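You operate a simulated robot arm through the tools that you are given. There is no shell and no other tool. Be economical: measure what you need, move in short steps, check, and stop when the job is done.

You are at the controls of a simulated robot arm. One attempt, no reset.

## Task
Take the paste jar and leave it in the purple nut dish.

The check looks at the end state, three seconds after you hand in, the way a careful person would. Anything else that was tipped, shoved, dropped, spilled or broken makes it a failure.

## Robot
A 6-joint arm with a two-finger parallel gripper, fixed in place. Base frame: the origin is at the foot of the arm, x ahead of it, y to its left, z up; the work surface is at about z = 0. Readings come in m, degrees, newtons and seconds.
With the tool pointing down near the work surface it reaches from about 0.14 to 0.58 m from the base axis. Its first joint turns from -66.0 to 66.0 degrees. Payload 2.1 kg.
The TCP is the grasp point between the finger pads, 0.03 m short of the fingertips. In the tool frame z runs along the fingers and y along their closing line. Largest opening 0.094 m; finger width 0.028, thickness 0.01; the body of the gripper, 0.05 by 0.096 m, starts 0.055 m behind the TCP.
Orientation is that of the tool frame in the base frame, as a unit quaternion [w, x, y, z]. With the fingers straight down and closing along the base's y, the tool's x points along the base's -x, its y along +y and its z along -z.

## Interface
- The arm moves only by the tool jog_arm. Its argument "rows" is a list of rows, each an object of numbers (a shift or turn left out is 0, a gripper value left out holds the last): "ax", "ay", "az": the turn, a rotation vector about the tool's x, y, z in degrees; "dx", "dy", "dz": the shift along the tool's x, y, z in m; "fingers": the gripper command, from -1 (shut) to 1 (fully open), values between in proportion. In form: [{"ax": .., "ay": .., "az": .., "dx": .., "dy": .., "dz": .., "fingers": ..}, ...]. A call has 1 to 20 rows; each row is the pose to reach, as a shift and turn from the pose commanded when the call began, along the tool's axes at that moment. Rows are played at 5 a second. More than 0.05 m and 8.6 degrees between two rows, or a gripper value outside its range, and nothing of the call is played. A pose out of reach is approached as far as the arm can. The call stops where the force on the tool passes 40 N (or 10 N more than at its start, if that is more) or the arm is blocked; 0.2 s more then pass. The fingers move at their own pace (about 0.072 m/s each) and stop on an object; they squeeze with about 27 N. The grip force told is the motor's: it shows also when the fingers shut on nothing. Time passes only in rows, and 0.2 s behind the last, so rows that repeat a pose let the fingers close. It gives the time, the measured TCP pose, the force on the tool (base axes), the opening and the grip force at its end, in the units of the frame above (readings bear some noise).
- Cameras (640 x 400 px; columns grow to the right, rows downward): "scene" is fixed at [0.0613, -0.382, 0.4739]; the picture's right is [0.69, -0.72, 0.00], its down [-0.48, -0.46, -0.75] and it looks along [0.54, 0.52, -0.66] (base axes); focal length 231 px, centre (320, 200). "wrist" rides on the gripper at [-0.037, 0, -0.058] in the tool frame; the picture's right is [0.00, -1.00, 0.00], its down [0.97, 0.00, -0.24] and it looks along [0.24, 0.00, 0.97] (tool axes); focal length 218 px, centre (320, 200).
- grab_frame(camera): a new picture of that camera. It takes no simulated time.
- point_at(camera, pixels): for up to 12 pixels [column, row] of the newest picture of that camera ("zoom" is the newest enlarged one), the place [x, y, z] in the base frame of the surface seen there, good to about 0.002 m. It takes no simulated time.
- zoom(camera, box): a new picture of the part [left, top, right, bottom] of that camera's present view, enlarged. It takes no simulated time.
- close_job(): hands the job in; it is judged then, once.

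Work in short steps. Measure before you move; look again where a grasp or a placing could have gone wrong, and mend it. You have 60 turns and 20 pictures in all, those below and enlarged ones among them. Open the gripper and draw the arm clear of the work before you hand the job in, unless the task says otherwise; then end with one line.

The tools are called as name(argument=value, ...) on one line, values as JSON. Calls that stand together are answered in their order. jog_arm: Moves the arm, as the interface text tells. Its arguments: {"type":"object","properties":{"rows":{"type":"array","items":{"type":"object","properties":{"ax":{"type":"number"},"ay":{"type":"number"},"az":{"type":"number"},"dx":{"type":"number"},"dy":{"type":"number"},"dz":{"type":"number"},"fingers":{"type":"number"}}}}},"required":["rows"]} The other tools are called the same way: grab_frame (camera) takes a picture; point_at (camera, pixels) gives the place of the surface under pixels of a picture; zoom (camera, box) takes an enlarged picture of a part of a camera's view; close_job () hands the job in.

At the start:

```text
time: 0.0
tool_pos: [0.3318, -0.0067, 0.3102]
ee_rot: [0.0, 0.0, 1.0, 0.0]
force: [-0.1, 0.5, 0.4]
opening: 0.0938
finger_force: 0.1
```

scene: 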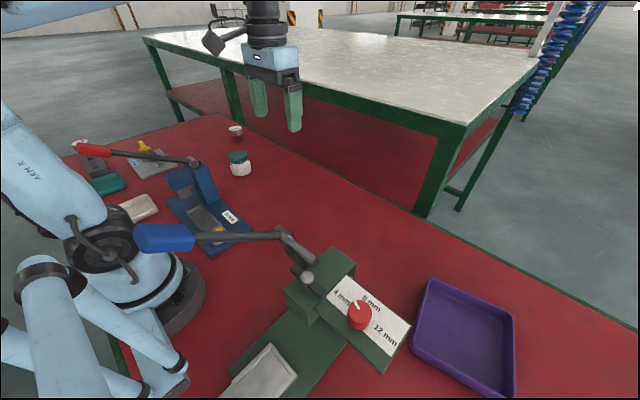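
wrist: 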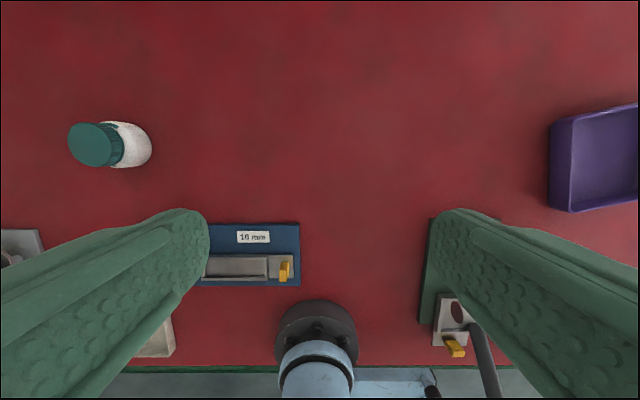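

The scene shows a white jar with a teal lid near (239,163) and a small object near (235,131). The purple tray is near (465,340). I'll zoom in on both areas.

zoom(camera="scene", box=[60, 110, 300, 260])

point_at(camera="scene", pixels=[[239, 155], [239, 170], [235, 128], [235, 136], [425, 285], [513, 318], [495, 392], [415, 350], [465, 345], [285, 235], [355, 255], [190, 162]])

point_at(camera="wrist", pixels=[[90, 145], [140, 145], [110, 125], [110, 165], [560, 160], [600, 160], [573, 116], [573, 208], [620, 160]])

```text
2.67 times, centred on (180, 185) of scene
```

zoom: 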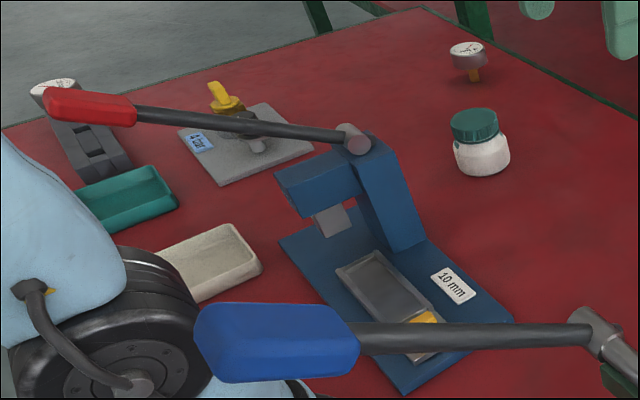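

```text
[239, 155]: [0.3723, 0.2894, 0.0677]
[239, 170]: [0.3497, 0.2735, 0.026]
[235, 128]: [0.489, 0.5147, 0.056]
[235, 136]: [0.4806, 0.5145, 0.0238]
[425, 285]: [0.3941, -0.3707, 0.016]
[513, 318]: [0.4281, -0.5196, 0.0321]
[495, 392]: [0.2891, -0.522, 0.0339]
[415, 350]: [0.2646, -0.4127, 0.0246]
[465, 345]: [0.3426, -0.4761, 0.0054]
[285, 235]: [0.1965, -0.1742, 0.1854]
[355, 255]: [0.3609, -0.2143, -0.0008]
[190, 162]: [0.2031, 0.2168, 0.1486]
```

```text
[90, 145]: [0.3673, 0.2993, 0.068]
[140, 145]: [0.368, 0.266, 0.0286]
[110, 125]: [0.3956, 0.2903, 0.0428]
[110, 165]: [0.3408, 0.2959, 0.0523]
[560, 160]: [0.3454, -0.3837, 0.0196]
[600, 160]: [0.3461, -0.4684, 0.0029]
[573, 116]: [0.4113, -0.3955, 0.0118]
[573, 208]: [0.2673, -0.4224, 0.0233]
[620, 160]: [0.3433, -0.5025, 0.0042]
```

The jar is at about (0.369, 0.290), 0.07 tall, and the tray centre is near (0.345, -0.455). I'll move above the jar, staying high, then look down on it.

jog_arm(rows=[{"dx": -0.006, "dy": 0.045, "fingers": 1}, {"dx": -0.012, "dy": 0.09}, {"dx": -0.018, "dy": 0.135}, {"dx": -0.024, "dy": 0.18}, {"dx": -0.03, "dy": 0.225}, {"dx": -0.036, "dy": 0.27}, {"dx": -0.037, "dy": 0.297}, {"dx": -0.037, "dy": 0.297, "dz": 0.045}, {"dx": -0.037, "dy": 0.297, "dz": 0.09}, {"dx": -0.037, "dy": 0.297, "dz": 0.13}, {"dx": -0.037, "dy": 0.297, "dz": 0.13}])

grab_frame(camera="wrist")

```text
time: 2.4
tool_pos: [0.3697, 0.2933, 0.1763]
ee_rot: [-0.001, 0.0, 1.0, 0.0]
force: [0.0, 0.3, -0.2]
opening: 0.0942
finger_force: 0.1
```

```text
16 pictures are left
```

wrist: 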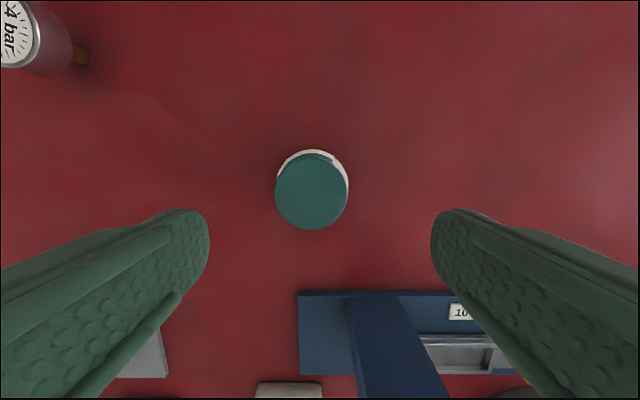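

The lid is centred near (311,190) between the fingers. I'll measure the lid's edges and the blue press nearby.

point_at(camera="wrist", pixels=[[311, 190], [278, 190], [345, 190], [311, 157], [311, 226], [320, 300], [370, 305], [440, 295], [311, 151], [345, 170], [390, 380]])

```text
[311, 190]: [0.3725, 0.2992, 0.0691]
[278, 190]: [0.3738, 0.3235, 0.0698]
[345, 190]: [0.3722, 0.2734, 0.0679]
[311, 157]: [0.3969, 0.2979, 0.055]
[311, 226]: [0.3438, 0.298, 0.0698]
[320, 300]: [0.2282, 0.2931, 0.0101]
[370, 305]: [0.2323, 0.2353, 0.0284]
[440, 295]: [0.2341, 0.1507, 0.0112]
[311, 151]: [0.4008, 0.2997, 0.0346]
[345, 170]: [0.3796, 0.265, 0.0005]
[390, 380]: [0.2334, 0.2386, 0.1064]
```

The jar centre is (0.371, 0.298) and the press is over 0.1 m away. I'll centre on the jar, descend to z ≈ 0.037 and close.

jog_arm(rows=[{"dx": -0.001, "dy": 0.005, "dz": 0.0}, {"dx": -0.001, "dy": 0.005, "dz": 0.04}, {"dx": -0.001, "dy": 0.005, "dz": 0.08}, {"dx": -0.001, "dy": 0.005, "dz": 0.115}, {"dx": -0.001, "dy": 0.005, "dz": 0.139}, {"dx": -0.001, "dy": 0.005, "dz": 0.139}, {"dx": -0.001, "dy": 0.005, "dz": 0.139}])

jog_arm(rows=[{"fingers": -1}, {"fingers": -1}, {"fingers": -1}, {"fingers": -1}, {"fingers": -1}])

jog_arm(rows=[{"dz": -0.01}, {"dz": -0.03}, {"dz": -0.05}, {"dz": -0.05}])

grab_frame(camera="scene")

```text
time: 4.0
tool_pos: [0.3679, 0.2939, 0.0412]
ee_rot: [0.0, 0.0, 1.0, 0.0]
force: [0.3, 0.1, 0.2]
opening: 0.094
finger_force: 0.0
```

```text
time: 5.2
tool_pos: [0.3683, 0.2944, 0.0407]
ee_rot: [0.0, 0.0, 1.0, 0.001]
force: [0.4, 0.2, -0.3]
opening: 0.0654
finger_force: 26.5
```

```text
time: 6.2
tool_pos: [0.3697, 0.2972, 0.0902]
ee_rot: [0.0, 0.0, 1.0, 0.0]
force: [-0.1, 0.1, -1.4]
opening: 0.0654
finger_force: 27.3
```

```text
15 pictures are left
```

scene: 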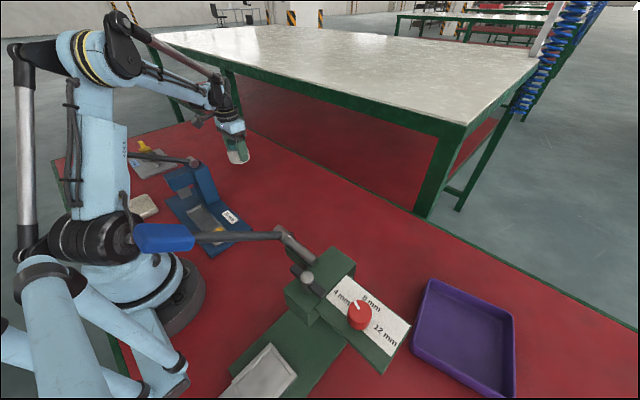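

The jar is held (opening 0.065) and lifted. Next I'll measure the tray and the green press.

zoom(camera="scene", box=[260, 210, 564, 400])

point_at(camera="scene", pixels=[[330, 250], [352, 262], [360, 308], [405, 335], [290, 232], [305, 278], [429, 281], [440, 300], [500, 330], [485, 382], [425, 348], [514, 318]])

```text
2.11 times, centred on (412, 305) of scene
```

zoom: 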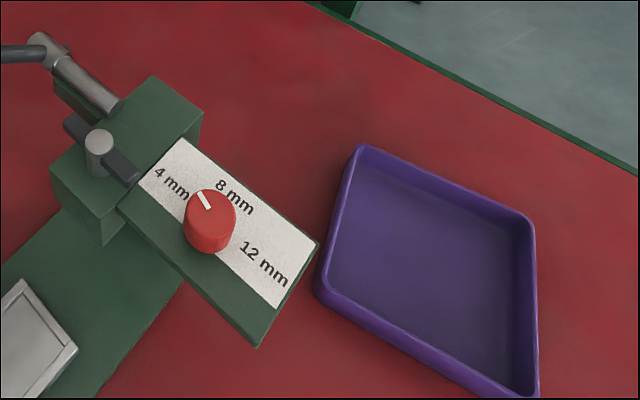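

```text
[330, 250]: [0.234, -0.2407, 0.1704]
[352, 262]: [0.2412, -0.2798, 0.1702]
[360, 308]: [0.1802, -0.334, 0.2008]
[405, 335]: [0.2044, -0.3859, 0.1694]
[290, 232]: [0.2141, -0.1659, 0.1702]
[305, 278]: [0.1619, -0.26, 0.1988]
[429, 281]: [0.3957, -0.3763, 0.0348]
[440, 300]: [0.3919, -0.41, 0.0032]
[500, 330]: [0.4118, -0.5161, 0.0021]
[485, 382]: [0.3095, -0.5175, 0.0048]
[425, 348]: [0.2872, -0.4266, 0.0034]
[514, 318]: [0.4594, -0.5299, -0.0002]
```

The tray's inside is about 0.11 m square, turned ~14°, and its centre is near the edge of reach. I'll lift to z ≈ 0.24 and carry the jar across at x ≈ 0.36, clear of the presses.

jog_arm(rows=[{"dz": -0.04}, {"dz": -0.08}, {"dz": -0.12}, {"dz": -0.15}, {"dz": -0.15, "dy": -0.03}, {"dz": -0.15, "dy": -0.07}, {"dz": -0.15, "dy": -0.11}, {"dz": -0.15, "dy": -0.15}, {"dz": -0.15, "dy": -0.19}, {"dz": -0.15, "dy": -0.23}, {"dz": -0.15, "dy": -0.27}, {"dz": -0.15, "dy": -0.31}, {"dz": -0.15, "dy": -0.35}, {"dz": -0.15, "dy": -0.39}, {"dz": -0.15, "dy": -0.43}, {"dz": -0.15, "dy": -0.46}, {"dz": -0.15, "dy": -0.48}, {"dz": -0.15, "dy": -0.48}])

jog_arm(rows=[{"az": 8}, {"az": 16}, {"az": 24}, {"az": 32}, {"az": 40}, {"az": 48}, {"az": 56}, {"az": 64}, {"az": 72}, {"az": 75.6}, {"az": 75.6}])

grab_frame(camera="wrist")

grab_frame(camera="scene")

```text
time: 10.0
tool_pos: [0.3691, -0.1856, 0.241]
ee_rot: [0.0, 0.0, 1.0, 0.0]
force: [0.2, 0.6, -1.6]
opening: 0.0651
finger_force: 26.8
```

```text
time: 12.4
tool_pos: [0.3687, -0.1854, 0.2411]
ee_rot: [0.001, 0.614, 0.789, -0.001]
force: [0.5, -0.5, -1.3]
opening: 0.0656
finger_force: 26.6
```

```text
13 pictures are left
```

wrist: 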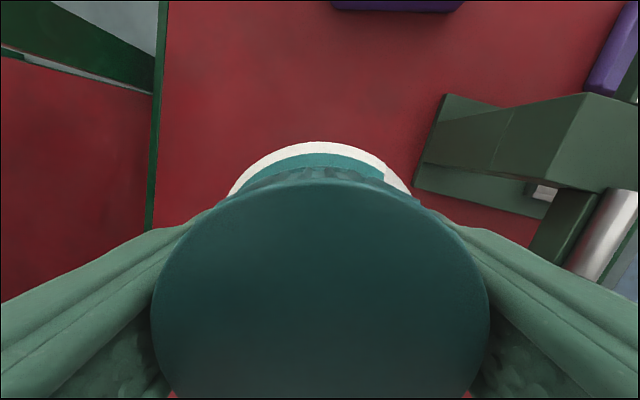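

```text
12 pictures are left
```

scene: 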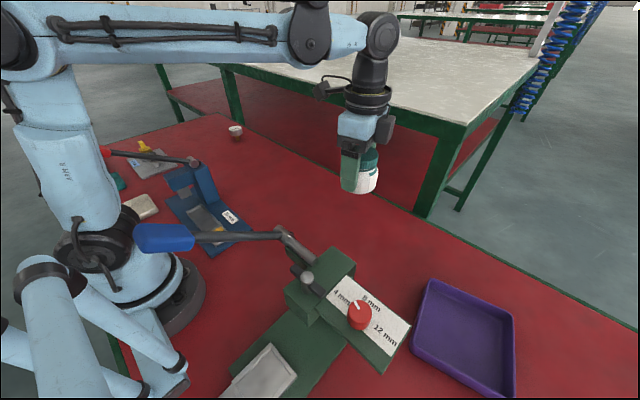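

The forearm is well above the presses and the fingers now close along the tray's near edge. I'll move part of the way and look at the tray from above.

jog_arm(rows=[{"dx": -0.04, "dy": -0.0132}, {"dx": -0.08, "dy": -0.0264}, {"dx": -0.12, "dy": -0.0396}, {"dx": -0.15, "dy": -0.0495}, {"dx": -0.15, "dy": -0.0495}])

grab_frame(camera="wrist")

```text
time: 13.6
tool_pos: [0.3586, -0.3392, 0.2413]
ee_rot: [0.001, 0.613, 0.79, 0.0]
force: [-0.3, 0.4, -1.8]
opening: 0.0654
finger_force: 27.2
```

```text
11 pictures are left
```

wrist: 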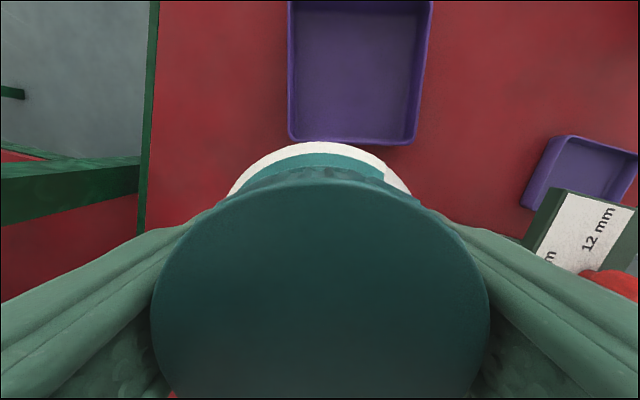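

A second purple dish is visible at (580,175), and the green press panel had been hiding it. I'll measure both dishes and zoom in on that one.

point_at(camera="wrist", pixels=[[293, 138], [413, 140], [300, 125], [405, 128], [350, 70], [300, 10], [418, 10], [560, 138], [530, 205], [600, 170], [575, 160], [625, 195]])

zoom(camera="wrist", box=[500, 110, 640, 240])

```text
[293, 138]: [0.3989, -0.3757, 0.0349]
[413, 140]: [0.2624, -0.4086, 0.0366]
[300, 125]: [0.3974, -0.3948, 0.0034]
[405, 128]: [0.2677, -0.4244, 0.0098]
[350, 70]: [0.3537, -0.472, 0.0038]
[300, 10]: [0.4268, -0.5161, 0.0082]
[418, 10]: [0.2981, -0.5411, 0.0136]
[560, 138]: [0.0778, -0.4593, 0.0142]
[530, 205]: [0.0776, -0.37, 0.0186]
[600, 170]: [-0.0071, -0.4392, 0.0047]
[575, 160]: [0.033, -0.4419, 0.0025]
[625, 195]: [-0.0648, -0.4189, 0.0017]
```

```text
3.08 times, centred on (570, 175) of wrist
```

zoom: 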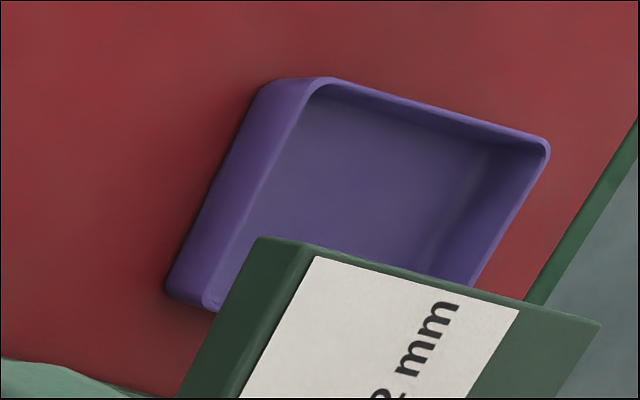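

The second dish is at about (0.0, -0.43), some 90° round and outside the arm's turn, and the dish below is reachable. That one's inside spans 0.13 m along its near edge, so I'll aim for (0.342, -0.451) and check before lowering.

jog_arm(rows=[{"dx": -0.04, "dy": -0.0165}, {"dx": -0.08, "dy": -0.033}, {"dx": -0.103, "dy": -0.0425}, {"dx": -0.103, "dy": -0.0425, "dz": 0.04}, {"dx": -0.103, "dy": -0.0425, "dz": 0.08}, {"dx": -0.103, "dy": -0.0425, "dz": 0.12}, {"dx": -0.103, "dy": -0.0425, "dz": 0.14}, {"dx": -0.103, "dy": -0.0425, "dz": 0.14}])

grab_frame(camera="scene")

grab_frame(camera="wrist")

```text
time: 15.4
tool_pos: [0.3523, -0.4662, 0.1038]
ee_rot: [0.0, 0.613, 0.79, 0.001]
force: [-0.5, 1.0, -1.8]
opening: 0.0653
finger_force: 27.1
out of reach, approached as far as the arm can: row 2, 3, 5, 6, 7, 8
```

```text
9 pictures are left
```

scene: 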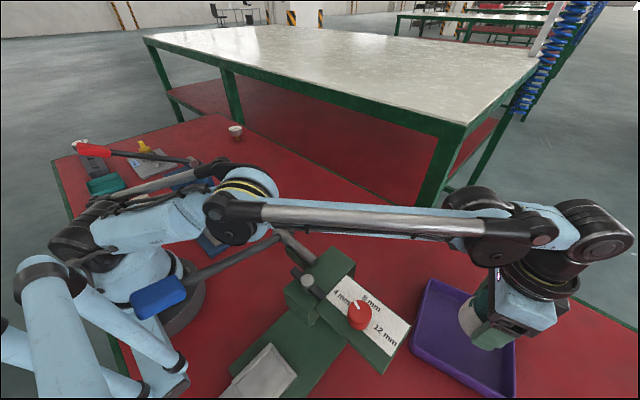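

```text
8 pictures are left
```

wrist: 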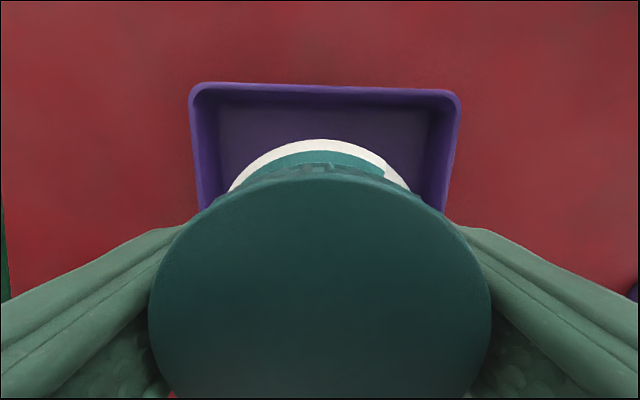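

The pose is at the limit of reach and the arm is stretched low. The blue lever handle was near (165,237) before and now shows near (160,295), so the arm may have pushed it. I'll look closer.

zoom(camera="scene", box=[60, 130, 380, 330])

point_at(camera="scene", pixels=[[160, 300], [190, 278], [220, 262], [255, 247], [280, 237], [235, 225], [180, 215], [300, 250], [270, 190]])

```text
2.00 times, centred on (220, 230) of scene
```

zoom: 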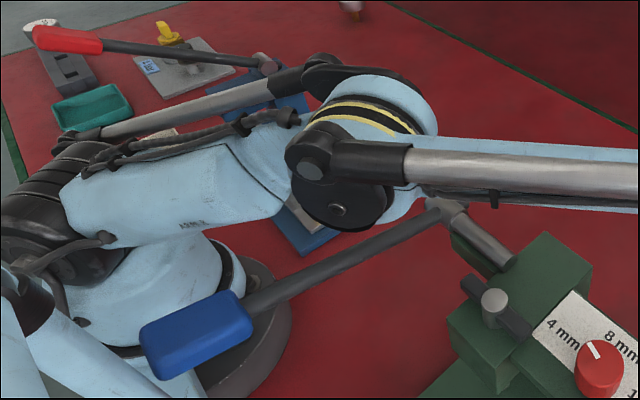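

```text
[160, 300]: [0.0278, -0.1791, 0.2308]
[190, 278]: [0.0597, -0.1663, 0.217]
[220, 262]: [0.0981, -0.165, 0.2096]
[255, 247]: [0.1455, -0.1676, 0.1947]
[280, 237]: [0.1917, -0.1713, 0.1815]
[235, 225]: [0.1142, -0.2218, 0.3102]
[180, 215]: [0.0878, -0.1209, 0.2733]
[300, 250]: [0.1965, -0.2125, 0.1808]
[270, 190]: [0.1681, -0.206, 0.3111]
```

The lever's handle end has gone down about 23° from its original place, which is roughly (0.06, -0.17, 0.30). Before doing anything I'll check the jar's true position, since the TCP reading is further out than commanded.

point_at(camera="wrist", pixels=[[320, 182], [320, 250], [320, 350], [155, 310], [487, 310], [200, 90], [455, 95], [215, 110], [432, 120], [205, 195], [440, 200]])

jog_arm(rows=[{"dx": 0}])

```text
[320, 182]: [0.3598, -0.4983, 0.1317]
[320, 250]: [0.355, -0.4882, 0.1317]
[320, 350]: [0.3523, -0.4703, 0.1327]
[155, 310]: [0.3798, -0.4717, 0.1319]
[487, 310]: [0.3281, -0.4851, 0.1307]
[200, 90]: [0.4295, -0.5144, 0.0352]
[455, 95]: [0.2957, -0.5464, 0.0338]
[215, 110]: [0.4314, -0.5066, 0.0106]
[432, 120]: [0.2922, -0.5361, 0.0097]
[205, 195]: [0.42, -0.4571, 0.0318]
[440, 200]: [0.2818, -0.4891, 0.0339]
```

```text
time: 15.8
tool_pos: [0.3526, -0.4659, 0.105]
ee_rot: [0.0, 0.613, 0.79, 0.0]
force: [0.4, -0.1, -2.4]
opening: 0.0653
finger_force: 26.9
```

The jar is at about (0.353, -0.471), near the middle of the dish (0.347, -0.466), so the spot is good. I'll lower it in small steps and watch the readings.

jog_arm(rows=[{"dz": 0.01}, {"dz": 0.02}, {"dz": 0.02}])

```text
time: 16.6
tool_pos: [0.3433, -0.4537, 0.0821]
ee_rot: [0.0, 0.613, 0.79, 0.0]
force: [0.4, 0.1, -1.4]
opening: 0.0656
finger_force: 26.9
```

It now tracks properly at (0.343, -0.453, 0.082). The jar's base sits 0.041 below the TCP and the dish floor is at about 0.003, so I'll lower in two steps to about z 0.045.

jog_arm(rows=[{"dz": 0.012}, {"dz": 0.024}, {"dz": 0.03}, {"dz": 0.034}, {"dz": 0.034}])

grab_frame(camera="scene")

```text
time: 17.8
tool_pos: [0.342, -0.4525, 0.0457]
ee_rot: [0.0, 0.612, 0.791, -0.001]
force: [0.9, 0.7, -1.8]
opening: 0.0655
finger_force: 27.0
```

```text
6 pictures are left
```

scene: 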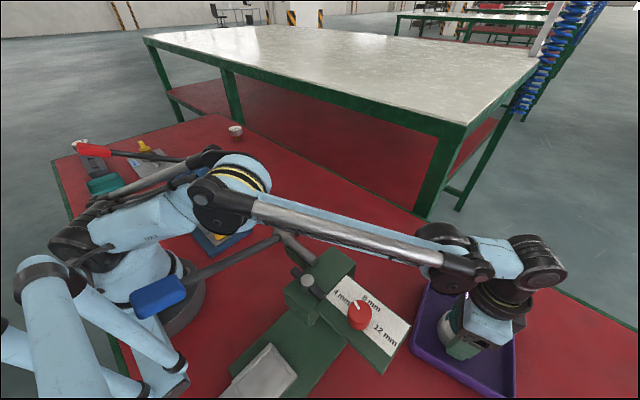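

The lever has stayed in its pushed position and the jar is just above the dish floor. I'll lower 1.5 mm, then open the fingers slightly.

jog_arm(rows=[{"dz": 0.0015}, {"dz": 0.002}, {"dz": 0.002}])

jog_arm(rows=[{"fingers": 0.7}, {"fingers": 0.7}, {"fingers": 0.7}])

jog_arm(rows=[{"dz": -0.02, "dx": 0.0}, {"dz": -0.04, "dx": 0.0}, {"dz": -0.06, "dx": 0.0}, {"dz": -0.06}])

```text
time: 18.6
tool_pos: [0.3427, -0.4518, 0.0458]
ee_rot: [0.0, 0.613, 0.79, 0.0]
force: [0.1, -0.7, -1.6]
opening: 0.0653
finger_force: 26.5
```

```text
time: 19.4
tool_pos: [0.3432, -0.4521, 0.0455]
ee_rot: [0.0, 0.612, 0.79, -0.001]
force: [-0.4, 0.2, 0.3]
opening: 0.0799
finger_force: 0.1
```

```text
time: 20.4
tool_pos: [0.3437, -0.4531, 0.1039]
ee_rot: [0.0, 0.613, 0.79, 0.0]
force: [0.0, -0.6, 0.4]
opening: 0.0797
finger_force: 0.0
```

The jar is released. I'll draw back toward +y, with the fingers straddling the lid, while rising, then check everything.

jog_arm(rows=[{"dx": 0.015, "dz": -0.01}, {"dx": 0.035, "dz": -0.02}, {"dx": 0.065, "dz": -0.035}, {"dx": 0.095, "dy": 0.02, "dz": -0.055}, {"dx": 0.125, "dy": 0.04, "dz": -0.08}, {"dx": 0.155, "dy": 0.06, "dz": -0.105}, {"dx": 0.185, "dy": 0.075, "dz": -0.13}, {"dx": 0.21, "dy": 0.09, "dz": -0.15}, {"dx": 0.235, "dy": 0.1, "dz": -0.17}, {"dx": 0.235, "dy": 0.1, "dz": -0.17}])

grab_frame(camera="scene")

```text
time: 22.6
tool_pos: [0.3815, -0.2008, 0.2755]
ee_rot: [0.0, 0.613, 0.79, -0.001]
force: [-0.7, 0.2, -0.4]
opening: 0.0798
finger_force: 0.1
```

```text
5 pictures are left
```

scene: 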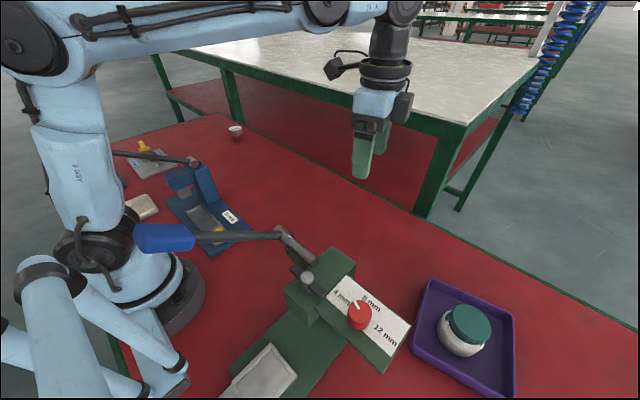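

The lever has sprung back to its original place (handle at about (165,237)) and the jar stands upright in the dish. I'll move to near the start pose and do a last check of the whole bench.

jog_arm(rows=[{"dx": 0.04, "dy": 0.0}, {"dx": 0.08, "dz": -0.01}, {"dx": 0.12, "dz": -0.02}, {"dx": 0.16, "dz": -0.03}, {"dx": 0.19, "dz": -0.035}, {"dx": 0.19, "dz": -0.035}])

grab_frame(camera="scene")

zoom(camera="scene", box=[60, 110, 300, 260])

point_at(camera="scene", pixels=[[468, 323], [429, 281], [514, 318], [165, 237], [95, 150]])

```text
time: 24.0
tool_pos: [0.3342, -0.0171, 0.3093]
ee_rot: [0.0, 0.613, 0.79, -0.001]
force: [0.3, -0.9, 0.6]
opening: 0.0796
finger_force: 0.1
```

```text
4 pictures are left
```

scene: 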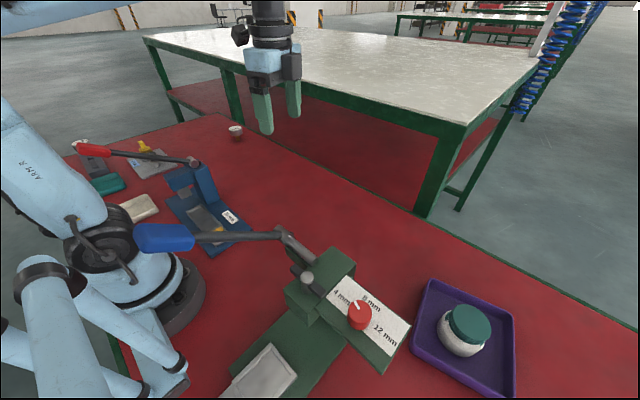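

```text
2.67 times, centred on (180, 185) of scene
```

zoom: 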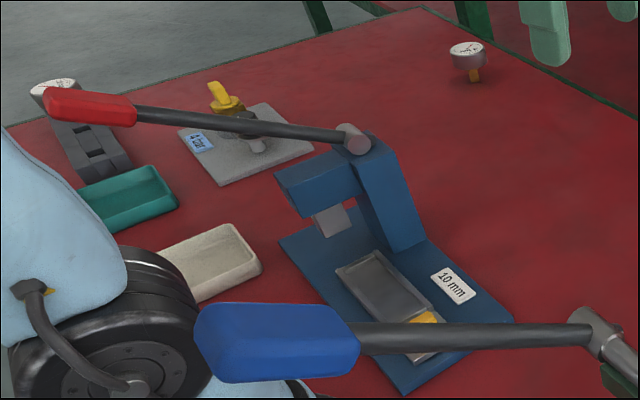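

```text
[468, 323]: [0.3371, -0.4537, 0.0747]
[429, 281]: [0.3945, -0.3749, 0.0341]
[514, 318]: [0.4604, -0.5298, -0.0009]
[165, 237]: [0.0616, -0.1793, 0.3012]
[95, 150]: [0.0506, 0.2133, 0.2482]
```

Both levers, the other dishes and the gauge match the first pictures. The jar stands upright in the dish (lid at (0.337, -0.454, 0.075)), and the arm is clear with the gripper open, so I'm handing in.

close_job()

```text
The job is handed in.
```

The paste jar is standing upright in the purple dish at about (0.34, -0.45); on the way the arm pushed the green press's blue lever down, but it sprang back, and a second, empty purple dish near (0.0, -0.43) was out of the arm's reach, so I took the reachable one as the nut dish.
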